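You operate a simulated robot arm through the tools that you are given. There is no shell and no other tool.

You are at the controls of a simulated two-armed robot. One attempt, no reset.

TASK
Brush the slide way clean, then oil a patch on its bare end.
Fine: row slide to row 5 to reach it; small brown brush; pale felt pad, wetted in the oil dish; brush and pad back where they stood; slide right out again. Set down upright: small brown brush, pale felt pad. A coat counts when it lies all over at full strength: go over it till it gets no stronger. What is to be rubbed or washed off counts as gone when no trace of it is left.

Only the result counts: the job must be done as asked and must still hold three seconds after the hand-in. Knocking over, shifting, dropping, spilling or breaking anything else fails it.

THE ROBOT
Two 6-joint arms with two-finger parallel grippers on one trunk that stands fixed in place. Base frame: the origin is at the foot of the trunk, x ahead of it, y to its left, z up. Lengths are in m, angles in degrees, forces in N, time in s.
The left shoulder is at [0.28, 0.185, 1.055], the right one opposite. With the tool pointing down near the work surface each hand reaches from about 0.56 to 0.94 m from the base axis, measured 20 degrees to its own side. Payload 1.57 kg a hand.
The tool frame of a hand sits at the grasp point between the pads (the TCP): z along the fingers, y along the line on which they close. The tips reach 0.03 m beyond it. The gripper opens to 0.08 m. The fingers are 0.017 m wide and 0.012 m thick; the gripper's body (0.04 by 0.082 m) begins 0.08 m behind the TCP.
Orientation is that of the tool frame in the base frame, as [roll, pitch, yaw] about the fixed x, y, z axes, in that order (R = Rz(yaw) Ry(pitch) Rx(roll)). With the fingers straight down and closing along the base's y, the tool's x points along the base's -x, its y along +y and its z along -z.

THE INTERFACE
- The arms move only by the tool apply_moves. It takes "left_plan", "right_plan" or both (then of equal length, played together; a hand with none holds still); each is a list of rows, each a list of 7 numbers: the shift along the base's x, y, z in mm, then the turn, a rotation vector about the base's x, y, z in rad, then the finger opening in mm, from 0 to 80. In form: [[dx, dy, dz, wx, wy, wz, jaw], ...]. A call has 1 to 20 rows; each row shifts and turns the commanded pose from where the row before left it. A row lasts 0.2 s, in which the tool goes at most 0.05 m and 8.6 degrees; a call with a longer step from one row to the next is refused whole, and so is a gripper value outside its range. A pose out of reach is approached as far as the arm can. The call stops where the force on the tool passes 50 N (or 10 N more than at its start, if that is more) or the arm is blocked; 0.2 s more then pass. Each finger travels about 0.153 m/s and halts on what it meets, pressing with about 35 N; the grip force reading is that of the motor and also rises with nothing between the fingers. The clock runs only during rows and for 0.2 s after the last one: add rows that do not move to give the fingers time. It gives the time, the measured TCP pose, the force on the tool (base axes), the opening and the grip force at its end, in the units of the frame above (readings bear some noise), with the torque about the TCP (base axes, N m) and any sound that the robot's microphone picked up.
- Cameras (640 x 400 px; columns grow to the right, rows downward): "scene" is now at [0.2451, -0.0159, 1.4994]; the picture's right is [-0.33, -0.95, 0.00], its down [-0.72, 0.25, -0.65] and it looks along [0.61, -0.21, -0.76] (base axes); focal length 353 px, centre (320, 200). "left" rides on the left gripper at [0.072, 0.007, -0.122] in its tool frame; the picture's right is [-0.09, 1.00, 0.00], its down [-0.84, -0.08, -0.54] and it looks along [-0.54, -0.05, 0.84] (tool axes); focal length 238 px, centre (320, 200). "right" rides on the right gripper at [0.072, -0.007, -0.122] in its tool frame; the picture's right is [0.09, 1.00, 0.00], its down [-0.84, 0.08, -0.54] and it looks along [-0.54, 0.05, 0.84] (tool axes); focal length 238 px, centre (320, 200). There is no depth. A picture from a camera that has moved, and an enlarged one, comes with that camera's place and axes in the base frame and with its lens. The place of the scene camera against the robot may be out by one fixed shift of up to 0.025 m in any direction.
- camera(camera): a new picture of that camera. No time passes.
- lift_body(by): slides the trunk up (or, below 0, down) by that many m; the arms and the scene camera ride with it, the base frame stays. It gives what a move gives, with no picture.
- head_to(pan, tilt): turns the head with the scene camera to pan (to the left, within 86 degrees either way) and tilt (down, from -29 to 69), counted from straight ahead of the robot. It gives what a move gives.
- zoom(camera, box): a new picture of the part [left, top, right, bottom] of that camera's present view, enlarged. No time passes.
- finish_job(): hands the job in; it is judged then, once.

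Nothing tells you positions but the pictures and the camera data. Unless the task says otherwise, let go and move clear before handing in.

The tools are called after "Request:" as name(argument=value, ...) on one line, values as JSON. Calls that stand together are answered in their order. apply_moves: Moves the arms, as the interface text tells. Its arguments: {"type":"object","properties":{"left_plan":{"type":"array"},"right_plan":{"type":"array"}},"required":[]} The other tools are called the same way: lift_body (by) moves the trunk up or down; head_to (pan, tilt) turns the head that bears the scene camera; camera (camera) takes a picture; zoom (camera, box) takes an enlarged picture of a part of a camera's view; finish_job () hands the job in.

At the start:

```text
t: 0.0
left_ee_pos: [0.5418, 0.0657, 1.1287]
left_tcp_rot: [179.9, 0.1, -180.0]
left_contact_force: [-0.4, 0.7, 0.3]
left_torque: [0.02, -0.01, 0.03]
left_finger_gap: 0.0798
left_grasp_force: 0.1
right_ee_pos: [0.5045, -0.3797, 1.1622]
right_tcp_rot: [179.9, 0.1, -180.0]
right_contact_force: [0.2, 0.3, -0.8]
right_torque: [-0.01, 0.03, -0.02]
right_finger_gap: 0.08
right_grasp_force: 0.1
trunk travel left (down, up): [-0.75, 0.24]
head pan, tilt (commanded): [-19.0, 49.5]
```

scene: 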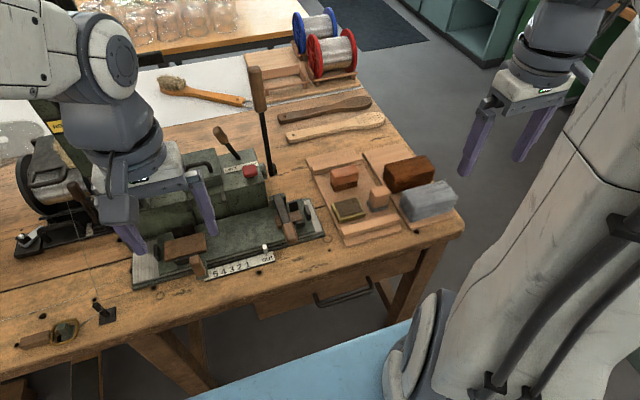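
right: 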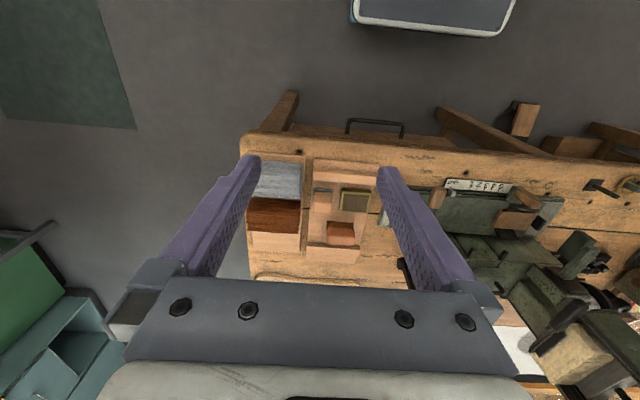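
left: 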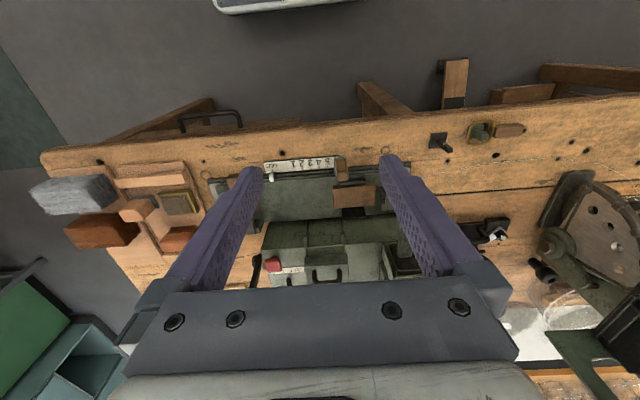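

I see a bench with a green machine carrying a numbered slide, a tray with blocks/brushes/pads, and other tools. I'll look closer before moving anything.

Request:
zoom(camera="scene", box=[120, 180, 340, 300])

Request:
zoom(camera="scene", box=[290, 130, 470, 250])

Request:
zoom(camera="left", box=[200, 130, 420, 290])

Request:
zoom(camera="right", box=[230, 130, 420, 290])

Request:
zoom(camera="scene", box=[0, 260, 200, 380])

```text
2.91 times, centred on (230, 240) of scene
camera zoom: at [0.2451, -0.0159, 1.4994], right [-0.33, -0.95, 0.0], down [-0.72, 0.25, -0.65], along [0.61, -0.21, -0.76], focal length 1028 px, centre (582, 84)
```

zoom: 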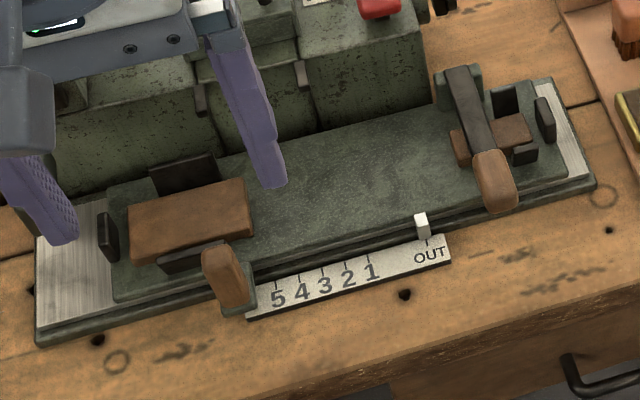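

```text
3.33 times, centred on (380, 190) of scene
camera zoom: at [0.2451, -0.0159, 1.4994], right [-0.33, -0.95, 0.0], down [-0.72, 0.25, -0.65], along [0.61, -0.21, -0.76], focal length 1178 px, centre (120, 233)
```

zoom: 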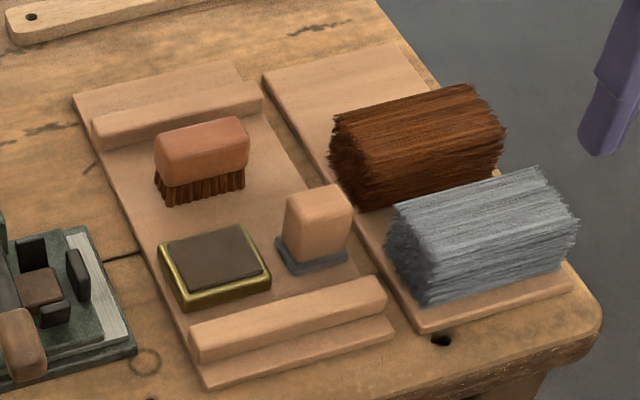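

```text
2.50 times, centred on (310, 210) of left
camera zoom: at [0.4704, 0.0722, 1.2515], right [0.09, 1.0, 0.0], down [0.84, -0.08, 0.54], along [0.54, -0.05, -0.84], focal length 596 px, centre (345, 175)
```

zoom: 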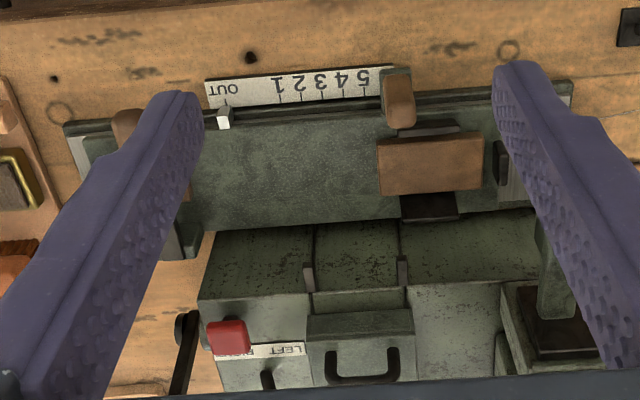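

```text
2.50 times, centred on (325, 210) of right
camera zoom: at [0.4314, -0.3858, 1.284], right [-0.09, 1.0, 0.0], down [0.84, 0.08, 0.54], along [0.54, 0.05, -0.84], focal length 596 px, centre (308, 175)
```

zoom: 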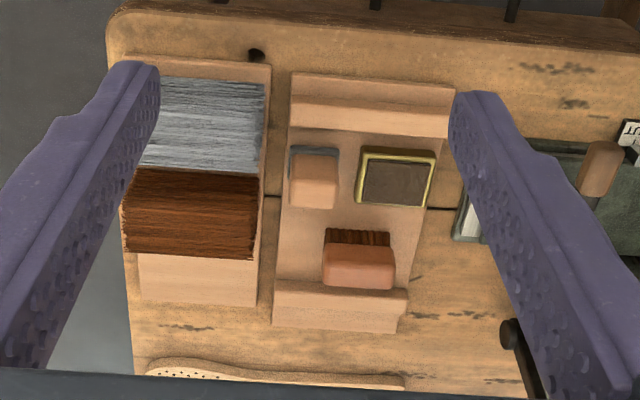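

```text
3.20 times, centred on (100, 320) of scene
camera zoom: at [0.2451, -0.0159, 1.4994], right [-0.33, -0.95, 0.0], down [-0.72, 0.25, -0.65], along [0.61, -0.21, -0.76], focal length 1131 px, centre (1024, -184)
```

zoom: 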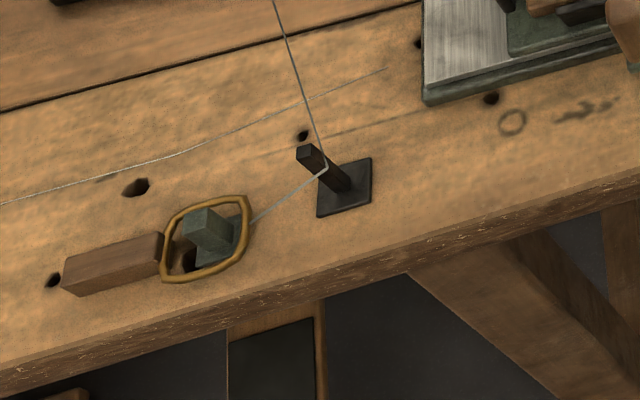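

The machine's slide (white pointer at OUT, scale 1–5 running to the robot's left), a tray with small brown brush, felt pad block, and brass oil dish. I'll move the left arm aside to see the whole machine.

Request:
apply_moves(left_plan=[[0, 40, 10, 0, 0, 0, 80], [0, 40, 10, 0, 0, 0, 80], [0, 40, 10, 0, 0, 0, 80], [0, 40, 10, 0, 0, 0, 80], [0, 40, 0, 0, 0, 0, 80], [0, 40, 0, 0, 0, 0, 80], [0, 40, 0, 0, 0, 0, 80]])

Request:
zoom(camera="scene", box=[120, 120, 340, 300])

Request:
zoom(camera="scene", box=[120, 230, 220, 295])

Request:
zoom(camera="scene", box=[240, 190, 340, 255])

Request:
camera(camera="scene")

```text
t: 1.6
left_ee_pos: [0.5412, 0.3468, 1.1698]
left_tcp_rot: [-180.0, 0.0, 180.0]
left_contact_force: [0.4, 0.0, 0.3]
left_torque: [-0.03, 0.02, 0.01]
left_finger_gap: 0.08
left_grasp_force: 0.1
right_ee_pos: [0.5039, -0.3811, 1.1613]
right_tcp_rot: [179.9, 0.0, 180.0]
right_contact_force: [1.0, -1.0, -0.1]
right_torque: [0.01, 0.01, 0.03]
right_finger_gap: 0.0801
right_grasp_force: 0.0
trunk travel left (down, up): [-0.75, 0.24]
head pan, tilt (commanded): [-19.0, 49.5]
```

```text
2.22 times, centred on (230, 210) of scene
camera zoom: at [0.2451, -0.016, 1.4994], right [-0.33, -0.95, 0.0], down [-0.72, 0.25, -0.65], along [0.61, -0.21, -0.76], focal length 785 px, centre (520, 178)
```

zoom: 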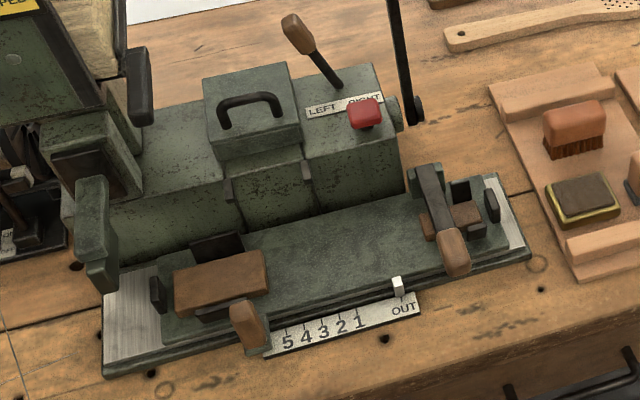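

```text
6.15 times, centred on (170, 262) of scene
camera zoom: at [0.2451, -0.016, 1.4994], right [-0.33, -0.95, 0.0], down [-0.72, 0.25, -0.65], along [0.61, -0.21, -0.76], focal length 2175 px, centre (1243, -185)
```

zoom: 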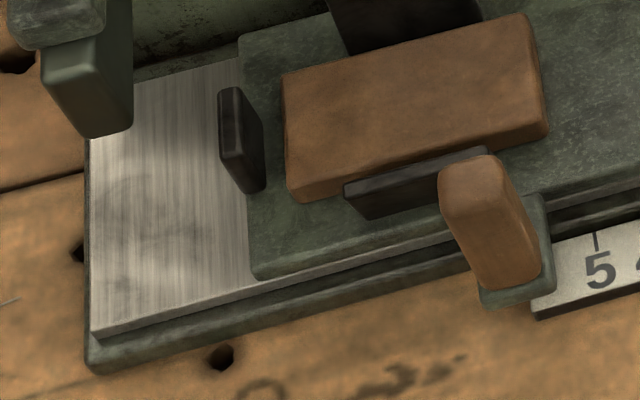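

```text
6.15 times, centred on (290, 222) of scene
camera zoom: at [0.2451, -0.016, 1.4994], right [-0.33, -0.95, 0.0], down [-0.72, 0.25, -0.65], along [0.61, -0.21, -0.76], focal length 2175 px, centre (505, 62)
```

zoom: 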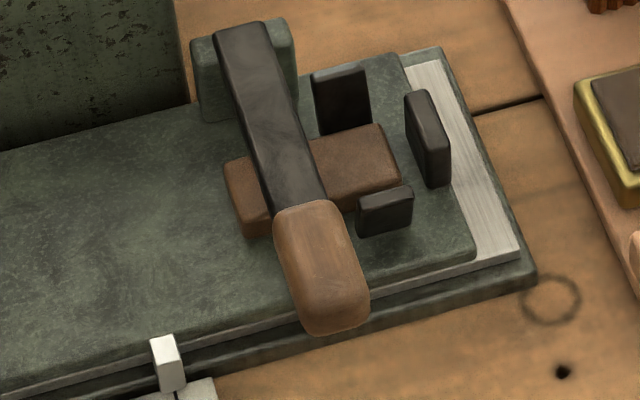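

```text
taken
camera scene: at [0.2451, -0.016, 1.4994], right [-0.33, -0.95, 0.0], down [-0.72, 0.25, -0.65], along [0.61, -0.21, -0.76], focal length 353 px, centre (320, 200)
```

scene: 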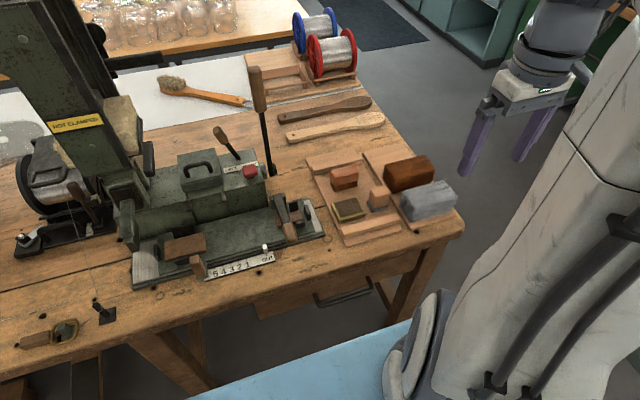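

I have a clear view now: the slide handle appears to be the wooden grip at the front left of the scale. I'll fetch stereo views with the hand cameras — left over the slide, right over the tray.

Request:
apply_moves(left_plan=[[10, -40, 0, 0, 0, 0, 80], [10, -40, 0, 0, 0, 0, 80], [10, -40, 0, 0, 0, 0, 80], [10, -40, 0, 0, 0, 0, 80], [10, -40, 0, 0, 0, 0, 80], [10, -40, -10, 0, 0, 0, 80], [20, 0, -20, 0, 0, 0, 80], [20, 0, -20, 0, 0, 0, 80], [20, 0, -20, 0, 0, 0, 80]], right_plan=[[20, 0, -5, 0, 0, 0, 80], [20, 0, -10, 0, 0, 0, 80], [20, 5, -10, 0, 0, 0, 80], [20, 5, -10, 0, 0, 0, 80], [20, 10, -10, 0, 0, 0, 80], [20, 10, -10, 0, 0, 0, 80], [20, 10, -20, 0, 0, 0, 80], [20, 10, -20, 0, 0, 0, 80], [20, 10, -20, 0, 0, 0, 80]])

Request:
camera(camera="left")

Request:
camera(camera="right")

Request:
camera(camera="scene")

```text
t: 3.6
left_ee_pos: [0.6632, 0.1044, 1.1008]
left_tcp_rot: [-180.0, -0.1, -180.0]
left_contact_force: [-1.1, -0.9, 0.0]
left_torque: [0.03, -0.01, 0.02]
left_finger_gap: 0.0801
left_grasp_force: 0.1
right_ee_pos: [0.683, -0.3203, 1.0465]
right_tcp_rot: [-180.0, -0.1, -180.0]
right_contact_force: [0.2, 0.2, 0.4]
right_torque: [-0.01, -0.04, 0.02]
right_finger_gap: 0.0801
right_grasp_force: 0.1
trunk travel left (down, up): [-0.75, 0.24]
head pan, tilt (commanded): [-19.0, 49.5]
```

```text
taken
camera left: at [0.5916, 0.1114, 1.2225], right [0.09, 1.0, 0.0], down [0.84, -0.08, 0.54], along [0.54, -0.05, -0.84], focal length 238 px, centre (320, 200)
```

left: 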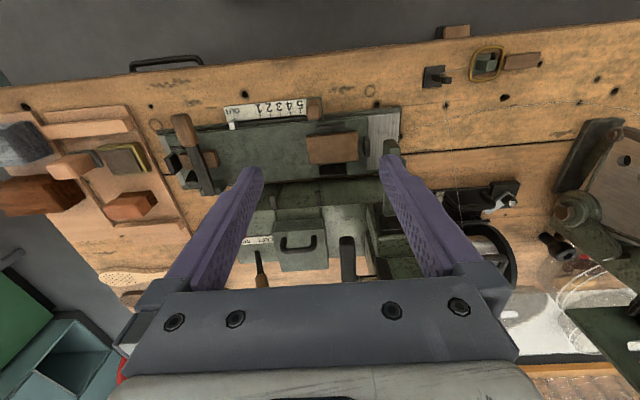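

```text
taken
camera right: at [0.6107, -0.3258, 1.1689], right [-0.09, 1.0, 0.0], down [0.84, 0.08, 0.54], along [0.54, 0.05, -0.84], focal length 238 px, centre (320, 200)
```

right: 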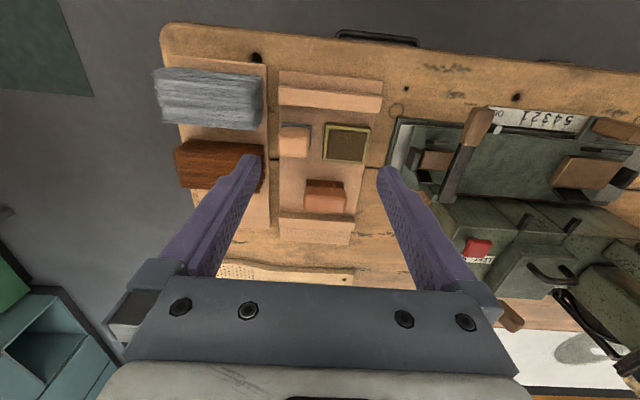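

```text
taken
camera scene: at [0.2448, -0.0159, 1.4995], right [-0.33, -0.95, 0.0], down [-0.72, 0.25, -0.65], along [0.61, -0.21, -0.76], focal length 353 px, centre (320, 200)
```

scene: 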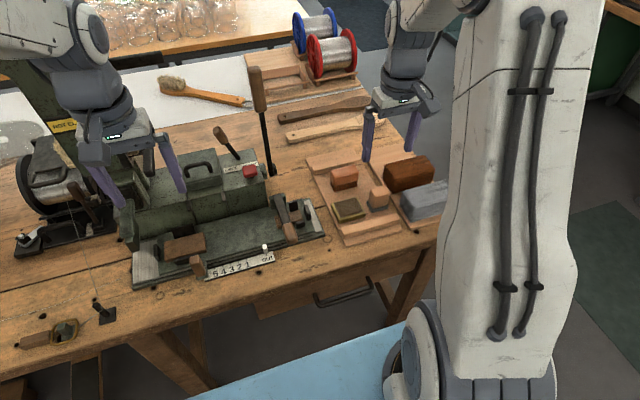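

Both views show slide and tray well. I'll zoom to measure.

Request:
zoom(camera="left", box=[140, 80, 420, 210])

Request:
zoom(camera="left", box=[220, 80, 420, 200])

Request:
zoom(camera="right", box=[260, 50, 400, 250])

Request:
zoom(camera="right", box=[370, 90, 570, 220])

Request:
zoom(camera="scene", box=[300, 150, 410, 250])

```text
2.29 times, centred on (280, 145) of left
camera zoom: at [0.5916, 0.1114, 1.2225], right [0.09, 1.0, 0.0], down [0.84, -0.08, 0.54], along [0.54, -0.05, -0.84], focal length 545 px, centre (411, 326)
```

zoom: 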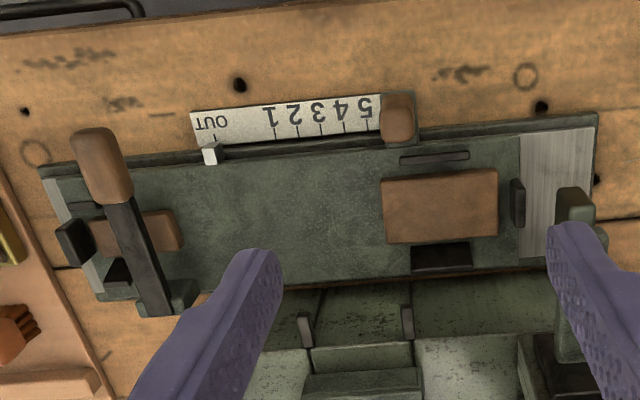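

```text
3.20 times, centred on (320, 140) of left
camera zoom: at [0.5916, 0.1114, 1.2225], right [0.09, 1.0, 0.0], down [0.84, -0.08, 0.54], along [0.54, -0.05, -0.84], focal length 763 px, centre (320, 392)
```

zoom: 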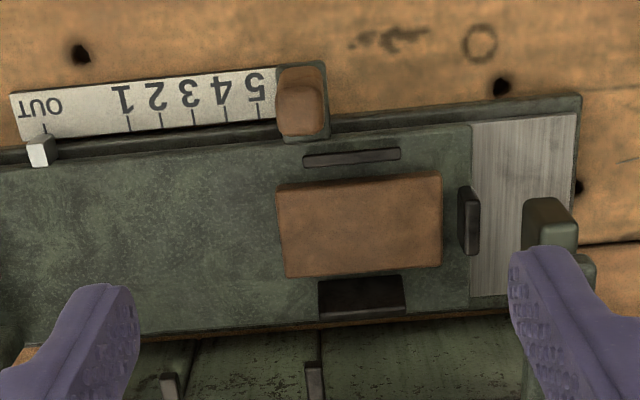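

```text
2.00 times, centred on (330, 150) of right
camera zoom: at [0.6107, -0.3258, 1.1689], right [-0.09, 1.0, 0.0], down [0.84, 0.08, 0.54], along [0.54, 0.05, -0.84], focal length 477 px, centre (300, 300)
```

zoom: 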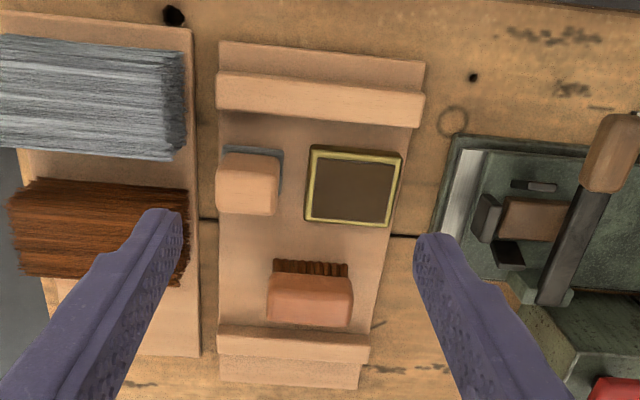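

```text
3.08 times, centred on (470, 155) of right
camera zoom: at [0.6107, -0.3258, 1.1689], right [-0.09, 1.0, 0.0], down [0.84, 0.08, 0.54], along [0.54, 0.05, -0.84], focal length 733 px, centre (-142, 338)
```

zoom: 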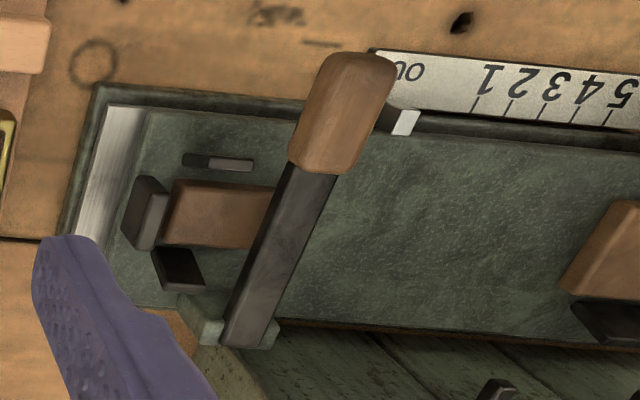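

```text
4.00 times, centred on (355, 200) of scene
camera zoom: at [0.2448, -0.0159, 1.4995], right [-0.33, -0.95, 0.0], down [-0.72, 0.25, -0.65], along [0.61, -0.21, -0.76], focal length 1414 px, centre (180, 200)
```

zoom: 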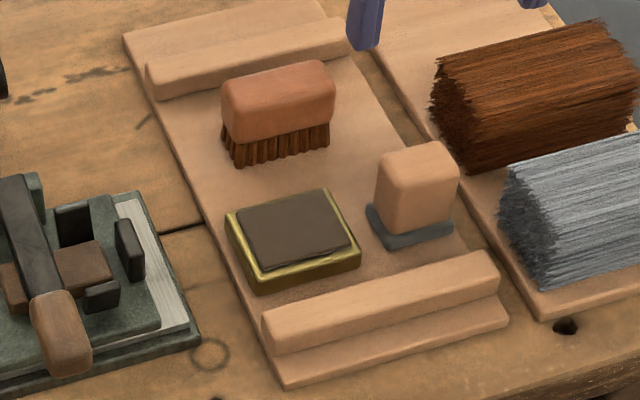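

The handle seems to be at about (0.68, 0.09, 0.83) and the dish at (0.736, -0.274, 0.807). Before approaching I want to see the column/ram on the left, so I'll draw the left arm aside and lower the right hand over the tray for a closer view.

Request:
apply_moves(left_plan=[[-30, 10, 0, 0, 0, 0, 80], [-30, 20, 0, 0, 0, 0, 80], [-30, 30, 0, 0, 0, 0, 80], [-20, 40, 0, 0, 0, 0, 80], [-20, 40, 0, 0, 0, 0, 80], [0, 40, 0, 0, 0, 0, 80], [0, 40, 0, 0, 0, 0, 80], [0, 40, 0, 0, 0, 0, 80], [0, 40, 0, 0, 0, 0, 80]], right_plan=[[10, 5, -15, 0, 0, 0, 80], [10, 5, -15, 0, 0, 0, 80], [10, 5, -15, 0, 0, 0, 80], [10, 5, -15, 0, 0, 0, 80], [10, 0, -15, 0, 0, 0, 80], [10, 0, -15, 0, 0, 0, 80], [0, 0, -6, 0, 0, 0, 80], [0, 0, 0, 0, 0, 0, 80], [0, 0, 0, 0, 0, 0, 80]])

Request:
head_to(pan=5, tilt=40)

Request:
camera(camera="scene")

Request:
camera(camera="right")

Request:
camera(camera="left")

```text
t: 5.6
left_ee_pos: [0.5332, 0.4078, 1.0981]
left_tcp_rot: [180.0, 0.0, 179.8]
left_contact_force: [-0.5, -1.0, 0.0]
left_torque: [0.02, 0.01, 0.01]
left_finger_gap: 0.08
left_grasp_force: 0.1
right_ee_pos: [0.7439, -0.2997, 0.9514]
right_tcp_rot: [180.0, -0.1, 180.0]
right_contact_force: [0.1, 0.1, 0.0]
right_torque: [0.0, -0.03, -0.01]
right_finger_gap: 0.08
right_grasp_force: 0.1
trunk travel left (down, up): [-0.75, 0.24]
head pan, tilt (commanded): [-19.0, 49.5]
```

```text
t: 6.5
left_ee_pos: [0.5333, 0.4068, 1.0979]
left_tcp_rot: [-180.0, 0.0, 180.0]
left_contact_force: [-0.9, 0.2, 0.2]
left_torque: [0.03, 0.03, 0.0]
left_finger_gap: 0.0799
left_grasp_force: 0.2
right_ee_pos: [0.744, -0.3008, 0.952]
right_tcp_rot: [180.0, 0.0, 180.0]
right_contact_force: [0.5, -0.2, -0.4]
right_torque: [0.01, -0.01, -0.04]
right_finger_gap: 0.0801
right_grasp_force: 0.0
trunk travel left (down, up): [-0.75, 0.24]
head pan, tilt (commanded): [5.0, 40.0]
```

```text
taken
camera scene: at [0.2566, 0.0167, 1.513], right [0.09, -1.0, 0.0], down [-0.64, -0.06, -0.77], along [0.76, 0.07, -0.64], focal length 353 px, centre (320, 200)
```

scene: 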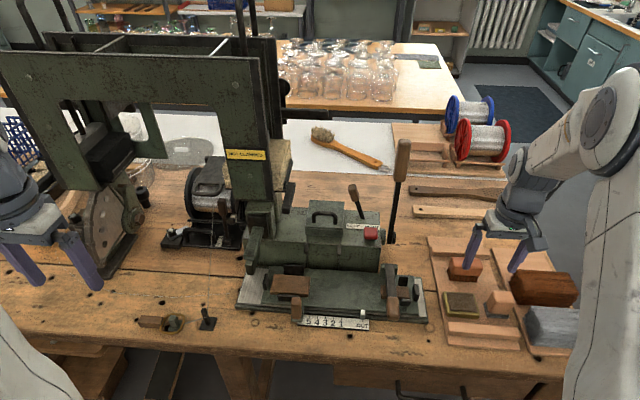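

```text
taken
camera right: at [0.6713, -0.306, 1.074], right [-0.09, 1.0, 0.0], down [0.84, 0.08, 0.54], along [0.54, 0.05, -0.84], focal length 238 px, centre (320, 200)
```

right: 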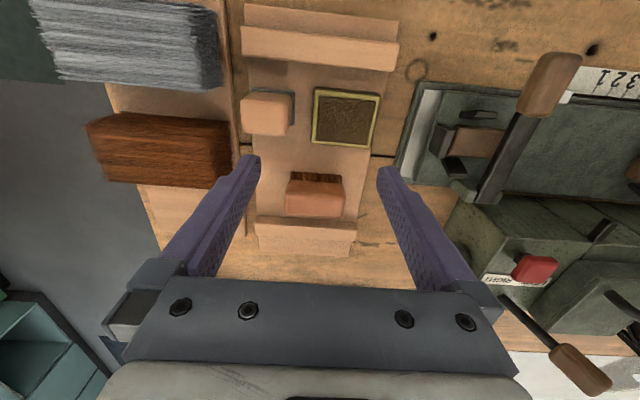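

```text
taken
camera left: at [0.4614, 0.4137, 1.2211], right [0.09, 1.0, 0.0], down [0.84, -0.08, 0.54], along [0.54, -0.05, -0.84], focal length 238 px, centre (320, 200)
```

left: 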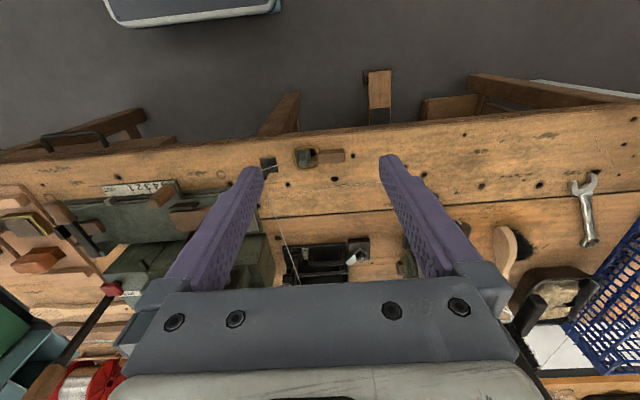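

Request:
zoom(camera="scene", box=[200, 140, 440, 340])

Request:
zoom(camera="scene", box=[225, 200, 325, 340])

Request:
zoom(camera="right", box=[220, 0, 420, 240])

Request:
zoom(camera="right", box=[380, 40, 640, 220])

```text
2.00 times, centred on (320, 240) of scene
camera zoom: at [0.2566, 0.0167, 1.513], right [0.09, -1.0, 0.0], down [-0.64, -0.06, -0.77], along [0.76, 0.07, -0.64], focal length 707 px, centre (320, 120)
```

zoom: 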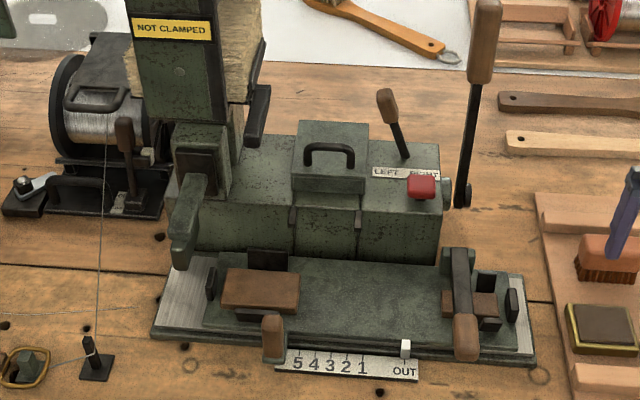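

```text
2.86 times, centred on (275, 270) of scene
camera zoom: at [0.2566, 0.0167, 1.513], right [0.09, -1.0, 0.0], down [-0.64, -0.06, -0.77], along [0.76, 0.07, -0.64], focal length 1010 px, centre (449, 0)
```

zoom: 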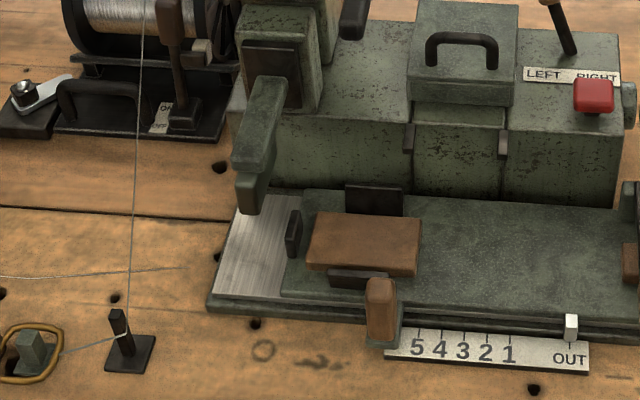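

```text
1.67 times, centred on (320, 120) of right
camera zoom: at [0.6713, -0.306, 1.074], right [-0.09, 1.0, 0.0], down [0.84, 0.08, 0.54], along [0.54, 0.05, -0.84], focal length 397 px, centre (320, 333)
```

zoom: 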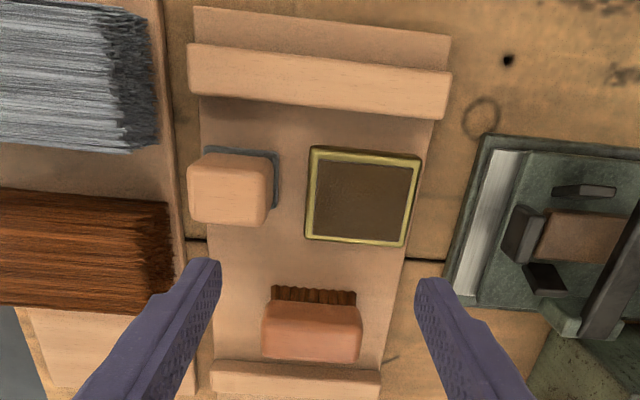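

```text
2.22 times, centred on (510, 130) of right
camera zoom: at [0.6713, -0.306, 1.074], right [-0.09, 1.0, 0.0], down [0.84, 0.08, 0.54], along [0.54, 0.05, -0.84], focal length 530 px, centre (-102, 356)
```

zoom: 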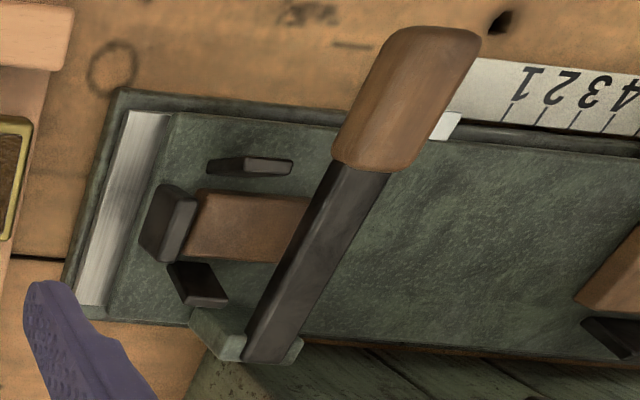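

The column and ram nose stand behind the slide's left end, and the slide handle is in front. Now I'll bring the left hand in low in front of the slide to measure the handle from two viewpoints.

Request:
apply_moves(left_plan=[[0, -45, 0, 0, 0, 0, 80], [0, -45, 0, 0, 0, 0, 80], [10, -45, -10, 0, 0, 0, 80], [15, -45, -15, 0, 0, 0, 80], [15, -45, -15, 0, 0, 0, 80], [15, -45, -20, 0, 0, 0, 80], [15, -30, -20, 0, 0, 0, 80], [10, -7, -20, 0, 0, 0, 80]])

Request:
camera(camera="left")

Request:
zoom(camera="left", box=[220, 80, 420, 200])

```text
refused: row 6 steps farther than a row can; nothing moved
```

```text
taken
camera left: at [0.4614, 0.4137, 1.2211], right [0.09, 1.0, 0.0], down [0.84, -0.08, 0.54], along [0.54, -0.05, -0.84], focal length 238 px, centre (320, 200)
```

left: 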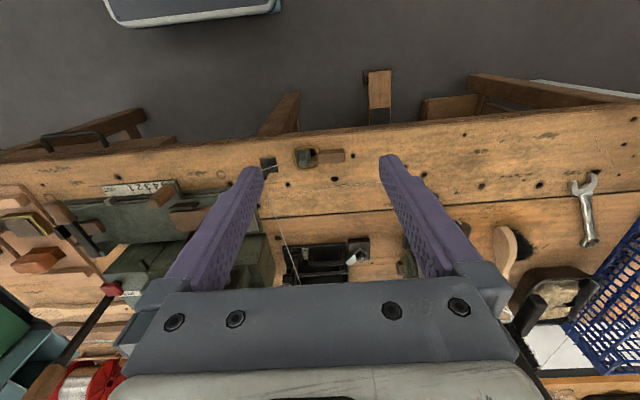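

```text
3.20 times, centred on (320, 140) of left
camera zoom: at [0.4614, 0.4137, 1.2211], right [0.09, 1.0, 0.0], down [0.84, -0.08, 0.54], along [0.54, -0.05, -0.84], focal length 763 px, centre (320, 392)
```

zoom: 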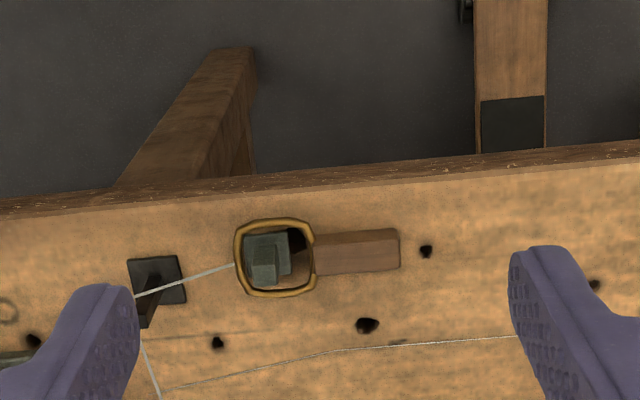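

The call was refused for one over-long step; I'll resend with shorter steps.

Request:
apply_moves(left_plan=[[0, -45, 0, 0, 0, 0, 80], [0, -45, 0, 0, 0, 0, 80], [10, -40, -10, 0, 0, 0, 80], [15, -40, -15, 0, 0, 0, 80], [15, -40, -15, 0, 0, 0, 80], [15, -40, -20, 0, 0, 0, 80], [15, -35, -20, 0, 0, 0, 80], [10, -20, -20, 0, 0, 0, 80]])

Request:
camera(camera="left")

Request:
zoom(camera="left", box=[220, 80, 420, 200])

```text
t: 8.3
left_ee_pos: [0.6137, 0.0983, 0.9983]
left_tcp_rot: [180.0, -0.1, 179.9]
left_contact_force: [0.1, -0.4, -0.3]
left_torque: [-0.01, 0.03, -0.01]
left_finger_gap: 0.08
left_grasp_force: 0.1
right_ee_pos: [0.7443, -0.2992, 0.9516]
right_tcp_rot: [-180.0, 0.0, -179.9]
right_contact_force: [-0.5, 0.5, -0.2]
right_torque: [0.02, -0.01, 0.03]
right_finger_gap: 0.0798
right_grasp_force: 0.1
trunk travel left (down, up): [-0.75, 0.24]
head pan, tilt (commanded): [5.0, 40.0]
```

```text
taken
camera left: at [0.5411, 0.1068, 1.1206], right [0.09, 1.0, 0.0], down [0.84, -0.08, 0.54], along [0.54, -0.05, -0.84], focal length 238 px, centre (320, 200)
```

left: 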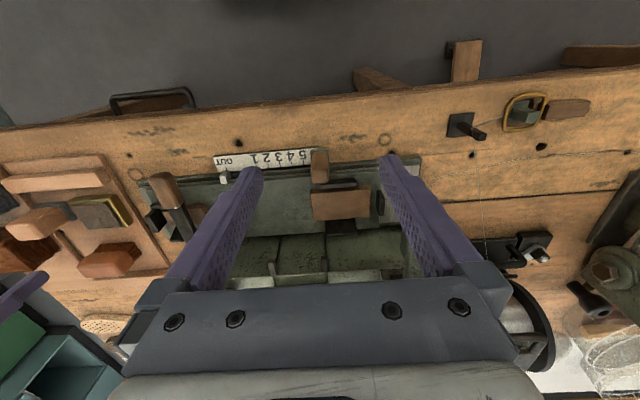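

```text
3.20 times, centred on (320, 140) of left
camera zoom: at [0.5411, 0.1068, 1.1206], right [0.09, 1.0, 0.0], down [0.84, -0.08, 0.54], along [0.54, -0.05, -0.84], focal length 763 px, centre (320, 392)
```

zoom: 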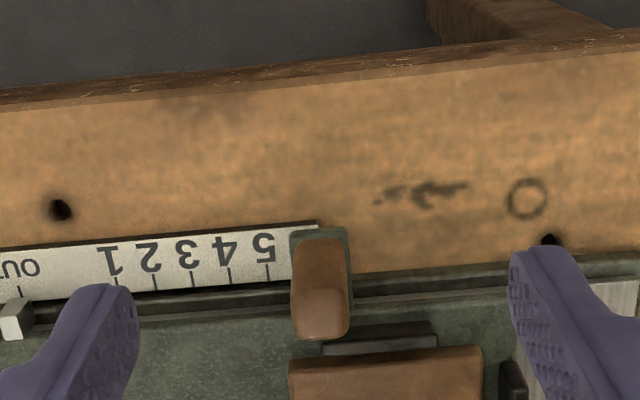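

The handle stands at about (0.676, 0.095) with its top near z 0.86, about 23 mm wide. I'll lower the left hand around it from above.

Request:
apply_moves(left_plan=[[15, -1, -20, 0, 0, 0, 60], [15, -1, -20, 0, 0, 0, 60], [15, -1, -20, 0, 0, 0, 60], [17, 0, -15, 0, 0, 0, 60], [0, 0, 0, 0, 0, 0, 60]])

Request:
camera(camera="left")

Request:
zoom(camera="left", box=[220, 80, 420, 200])

Request:
zoom(camera="scene", box=[225, 200, 325, 340])

```text
t: 9.5
left_ee_pos: [0.6747, 0.0975, 0.9251]
left_tcp_rot: [179.9, 0.0, 180.0]
left_contact_force: [-0.1, -0.3, -0.1]
left_torque: [0.03, -0.02, 0.0]
left_finger_gap: 0.0601
left_grasp_force: 0.1
right_ee_pos: [0.7438, -0.2996, 0.9509]
right_tcp_rot: [180.0, 0.0, -180.0]
right_contact_force: [0.1, -0.7, 0.0]
right_torque: [-0.02, -0.01, -0.01]
right_finger_gap: 0.08
right_grasp_force: 0.0
trunk travel left (down, up): [-0.75, 0.24]
head pan, tilt (commanded): [5.0, 40.0]
```

```text
taken
camera left: at [0.603, 0.1044, 1.0459], right [0.09, 1.0, 0.0], down [0.84, -0.08, 0.54], along [0.54, -0.05, -0.84], focal length 238 px, centre (320, 200)
```

left: 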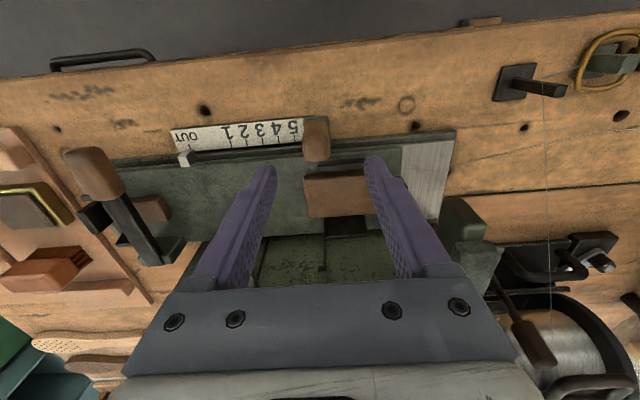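

```text
3.20 times, centred on (320, 140) of left
camera zoom: at [0.603, 0.1044, 1.0459], right [0.09, 1.0, 0.0], down [0.84, -0.08, 0.54], along [0.54, -0.05, -0.84], focal length 763 px, centre (320, 392)
```

zoom: 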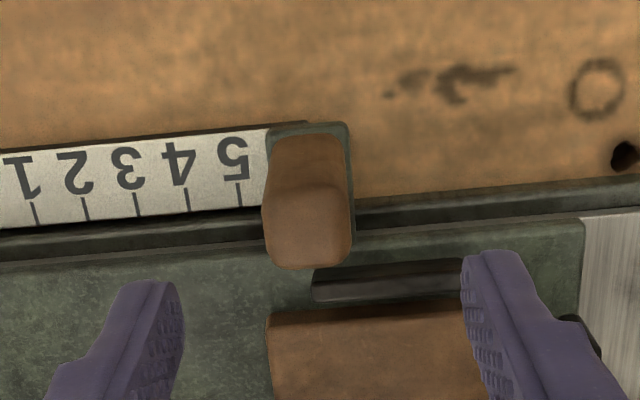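

```text
2.86 times, centred on (275, 270) of scene
camera zoom: at [0.2568, 0.0167, 1.5129], right [0.09, -1.0, 0.0], down [-0.64, -0.06, -0.77], along [0.76, 0.07, -0.64], focal length 1010 px, centre (449, 0)
```

zoom: 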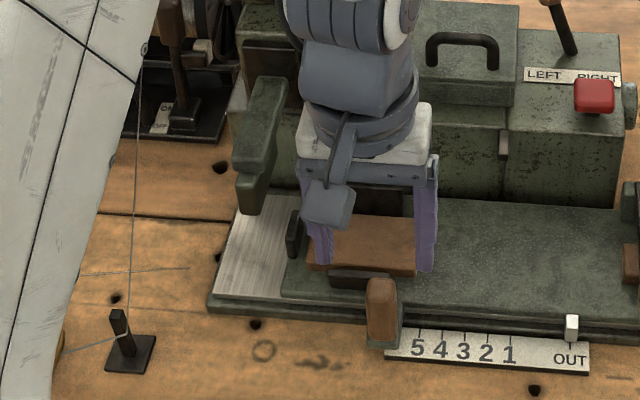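

Top face of the handle spans x 0.663–0.685, y 0.084–0.106. I'll shift 2.5 mm right, lower to z≈0.845 and close on it.

Request:
apply_moves(left_plan=[[0, -2.5, -20, 0, 0, 0, 50], [0, 0, -20, 0, 0, 0, 50], [0, 0, -20, 0, 0, 0, 50], [0, 0, -19, 0, 0, 0, 50], [0, 0, 0, 0, 0, 0, 50]])

Request:
zoom(camera="left", box=[220, 80, 420, 200])

Request:
zoom(camera="scene", box=[225, 200, 325, 340])

```text
t: 10.7
left_ee_pos: [0.675, 0.0944, 0.8447]
left_tcp_rot: [180.0, 0.0, -180.0]
left_contact_force: [-0.3, 0.3, -0.7]
left_torque: [-0.04, -0.01, -0.02]
left_finger_gap: 0.0498
left_grasp_force: 0.1
right_ee_pos: [0.7439, -0.2987, 0.9522]
right_tcp_rot: [-180.0, 0.0, 180.0]
right_contact_force: [0.3, 0.1, 0.6]
right_torque: [0.0, 0.0, -0.02]
right_finger_gap: 0.08
right_grasp_force: 0.0
trunk travel left (down, up): [-0.75, 0.24]
head pan, tilt (commanded): [5.0, 40.0]
```

```text
3.20 times, centred on (320, 140) of left
camera zoom: at [0.603, 0.1018, 0.9669], right [0.09, 1.0, 0.0], down [0.84, -0.08, 0.54], along [0.54, -0.05, -0.84], focal length 763 px, centre (320, 392)
```

zoom: 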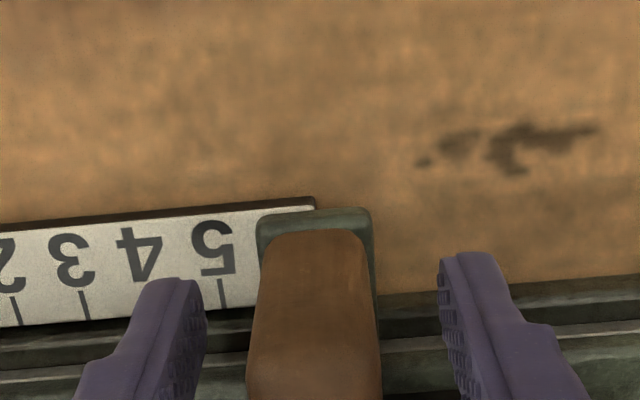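

```text
2.86 times, centred on (275, 270) of scene
camera zoom: at [0.2567, 0.0167, 1.513], right [0.09, -1.0, 0.0], down [-0.64, -0.06, -0.77], along [0.76, 0.07, -0.64], focal length 1010 px, centre (449, 0)
```

zoom: 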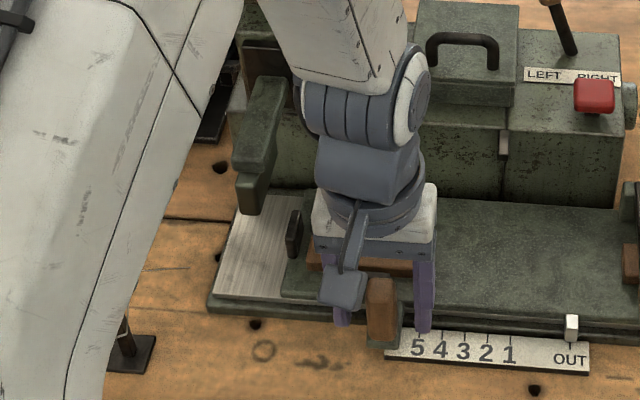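

Request:
camera(camera="left")

Request:
zoom(camera="left", box=[380, 120, 640, 300])

Request:
zoom(camera="scene", box=[240, 180, 420, 300])

```text
taken
camera left: at [0.603, 0.1018, 0.9669], right [0.09, 1.0, 0.0], down [0.84, -0.08, 0.54], along [0.54, -0.05, -0.84], focal length 238 px, centre (320, 200)
```

left: 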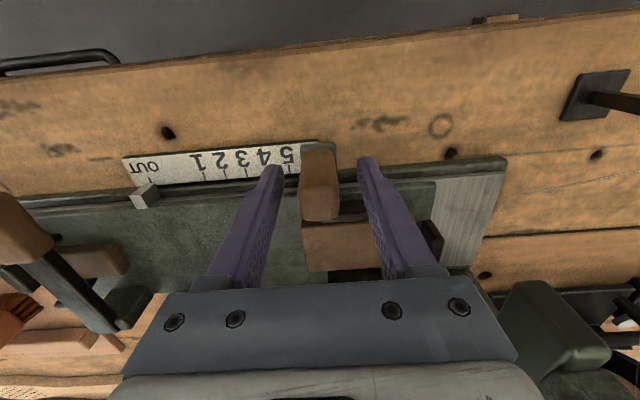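

```text
2.22 times, centred on (510, 210) of left
camera zoom: at [0.603, 0.1018, 0.9669], right [0.09, 1.0, 0.0], down [0.84, -0.08, 0.54], along [0.54, -0.05, -0.84], focal length 530 px, centre (-102, 178)
```

zoom: 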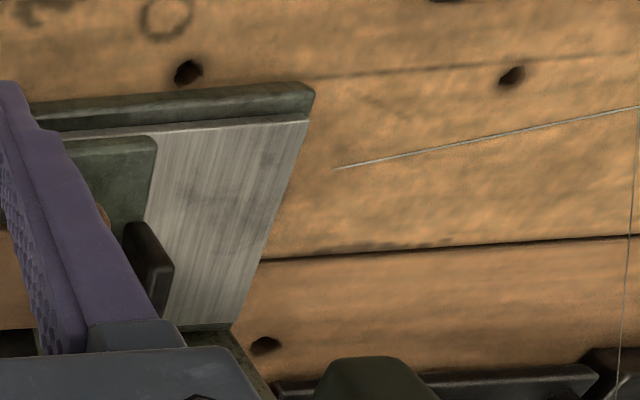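

```text
3.33 times, centred on (330, 240) of scene
camera zoom: at [0.2567, 0.0167, 1.513], right [0.09, -1.0, 0.0], down [-0.64, -0.06, -0.77], along [0.76, 0.07, -0.64], focal length 1178 px, centre (287, 67)
```

zoom: 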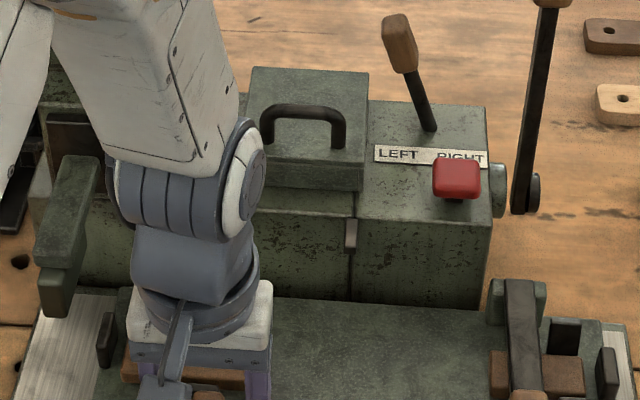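

The ram nose's near edge is about x≥0.72, clear of the hand's path (x≤0.70). I'll grip the handle and try a small push to the left.

Request:
apply_moves(left_plan=[[0, 0, 0, 0, 0, 0, 30], [0, 0, 0, 0, 0, 0, 15], [0, 0, 0, 0, 0, 0, 15], [0, 0, 0, 0, 0, 0, 15]])

Request:
zoom(camera="left", box=[120, 100, 420, 260])

```text
t: 11.7
left_ee_pos: [0.6742, 0.096, 0.8444]
left_tcp_rot: [-180.0, 0.0, 180.0]
left_contact_force: [-0.2, -1.2, -3.8]
left_torque: [-0.04, -0.26, 0.1]
left_finger_gap: 0.0218
left_grasp_force: 34.8
right_ee_pos: [0.7438, -0.2999, 0.9513]
right_tcp_rot: [-180.0, 0.0, -180.0]
right_contact_force: [0.4, -0.3, -0.6]
right_torque: [-0.01, 0.03, -0.03]
right_finger_gap: 0.0802
right_grasp_force: 0.1
trunk travel left (down, up): [-0.75, 0.24]
head pan, tilt (commanded): [5.0, 40.0]
```

```text
2.13 times, centred on (270, 180) of left
camera zoom: at [0.6029, 0.1017, 0.9671], right [0.09, 1.0, 0.0], down [0.84, -0.08, 0.54], along [0.54, -0.05, -0.84], focal length 508 px, centre (427, 243)
```

zoom: 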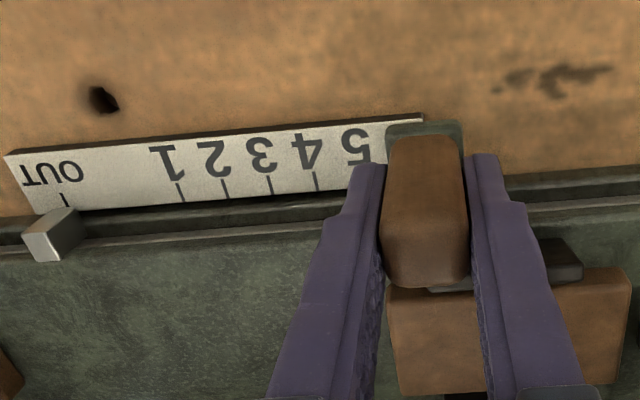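

Request:
apply_moves(left_plan=[[0, 3, 0, 0, 0, 0, 15], [0, 5, 0, 0, 0, 0, 15], [0, 6, 0, 0, 0, 0, 15], [0, 6, 0, 0, 0, 0, 15]])

Request:
zoom(camera="left", box=[120, 100, 420, 260])

Request:
zoom(camera="scene", box=[220, 220, 440, 340])

```text
t: 12.7
left_ee_pos: [0.6743, 0.1154, 0.8456]
left_tcp_rot: [180.0, 0.1, -180.0]
left_contact_force: [6.6, -0.5, -1.8]
left_torque: [0.08, 0.55, -0.06]
left_finger_gap: 0.0217
left_grasp_force: 34.8
right_ee_pos: [0.7444, -0.2997, 0.9513]
right_tcp_rot: [180.0, 0.0, 179.9]
right_contact_force: [0.3, -0.1, -0.3]
right_torque: [0.05, -0.03, 0.03]
right_finger_gap: 0.0798
right_grasp_force: 0.0
trunk travel left (down, up): [-0.75, 0.24]
head pan, tilt (commanded): [5.0, 40.0]
```

```text
2.13 times, centred on (270, 180) of left
camera zoom: at [0.6027, 0.1221, 0.967], right [0.09, 1.0, 0.0], down [0.84, -0.08, 0.54], along [0.54, -0.05, -0.84], focal length 508 px, centre (427, 243)
```

zoom: 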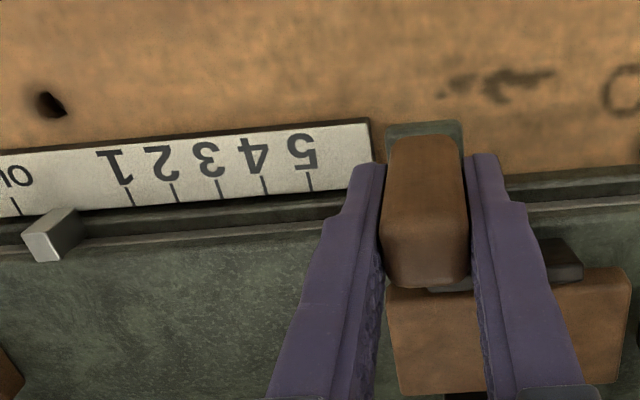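

```text
2.91 times, centred on (330, 280) of scene
camera zoom: at [0.257, 0.0167, 1.5129], right [0.09, -1.0, 0.0], down [-0.64, -0.06, -0.77], along [0.76, 0.07, -0.64], focal length 1028 px, centre (291, -33)
```

zoom: 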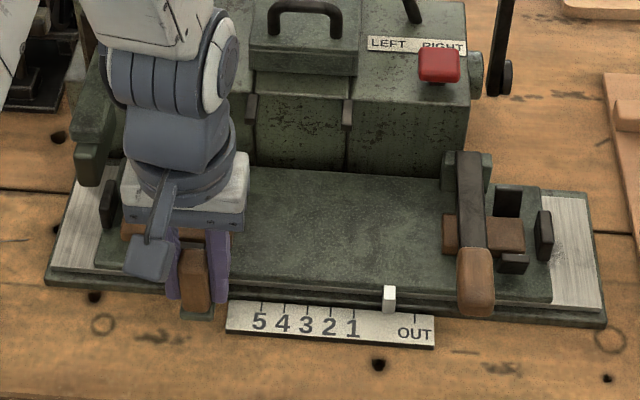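

The slide runs freely (20 mm moved). From the ticks, OUT→5 is about 120 mm; I'll continue 90 mm then check.

Request:
apply_moves(left_plan=[[0, 10, 0, 0, 0, 0, 15], [0, 10, 0, 0, 0, 0, 15], [0, 10, 0, 0, 0, 0, 15], [0, 10, 0, 0, 0, 0, 15], [0, 10, 0, 0, 0, 0, 15], [0, 10, 0, 0, 0, 0, 15], [0, 10, 0, 0, 0, 0, 15], [0, 10, 0, 0, 0, 0, 15], [0, 10, 0, 0, 0, 0, 15]])

Request:
zoom(camera="left", box=[120, 100, 420, 260])

Request:
zoom(camera="scene", box=[220, 220, 440, 340])

```text
t: 14.2
left_ee_pos: [0.6741, 0.1722, 0.8455]
left_tcp_rot: [-180.0, 0.1, 178.6]
left_contact_force: [4.8, -43.8, -3.3]
left_torque: [2.43, 0.75, -1.34]
left_finger_gap: 0.0224
left_grasp_force: 34.8
right_ee_pos: [0.7443, -0.2997, 0.9512]
right_tcp_rot: [180.0, 0.1, -179.9]
right_contact_force: [0.9, 0.8, -0.6]
right_torque: [-0.03, 0.0, -0.04]
right_finger_gap: 0.0801
right_grasp_force: 0.0
trunk travel left (down, up): [-0.75, 0.24]
head pan, tilt (commanded): [5.0, 40.0]
stopped in row 7 (left hand): the force on the tool passed its limit at 64 N (the readings are from after the stop); the commanded pose is now the measured one
```

```text
2.13 times, centred on (270, 180) of left
camera zoom: at [0.6027, 0.1805, 0.967], right [0.12, 0.99, 0.0], down [0.83, -0.1, 0.54], along [0.54, -0.06, -0.84], focal length 508 px, centre (427, 243)
```

zoom: 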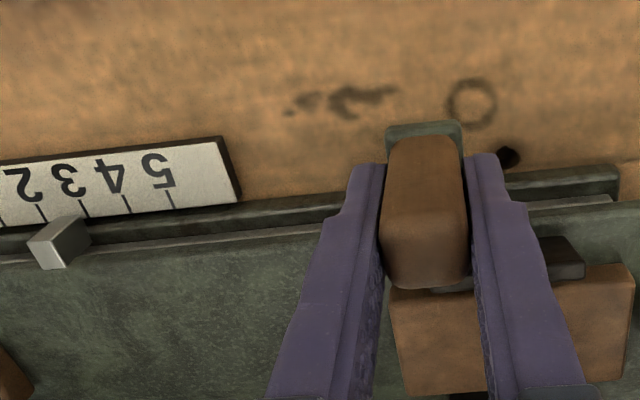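

```text
2.91 times, centred on (330, 280) of scene
camera zoom: at [0.2571, 0.0137, 1.5129], right [0.08, -1.0, 0.0], down [-0.64, -0.05, -0.77], along [0.76, 0.07, -0.64], focal length 1028 px, centre (291, -33)
```

zoom: 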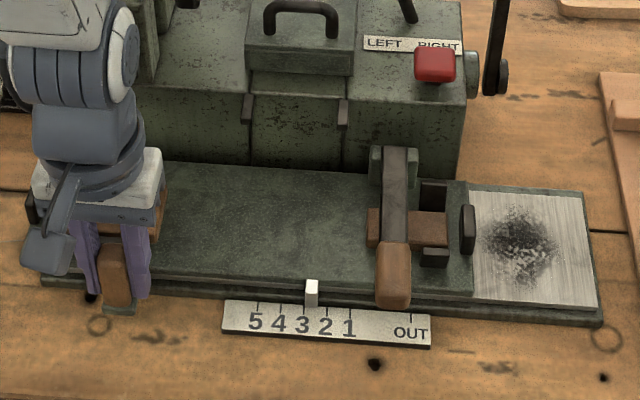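

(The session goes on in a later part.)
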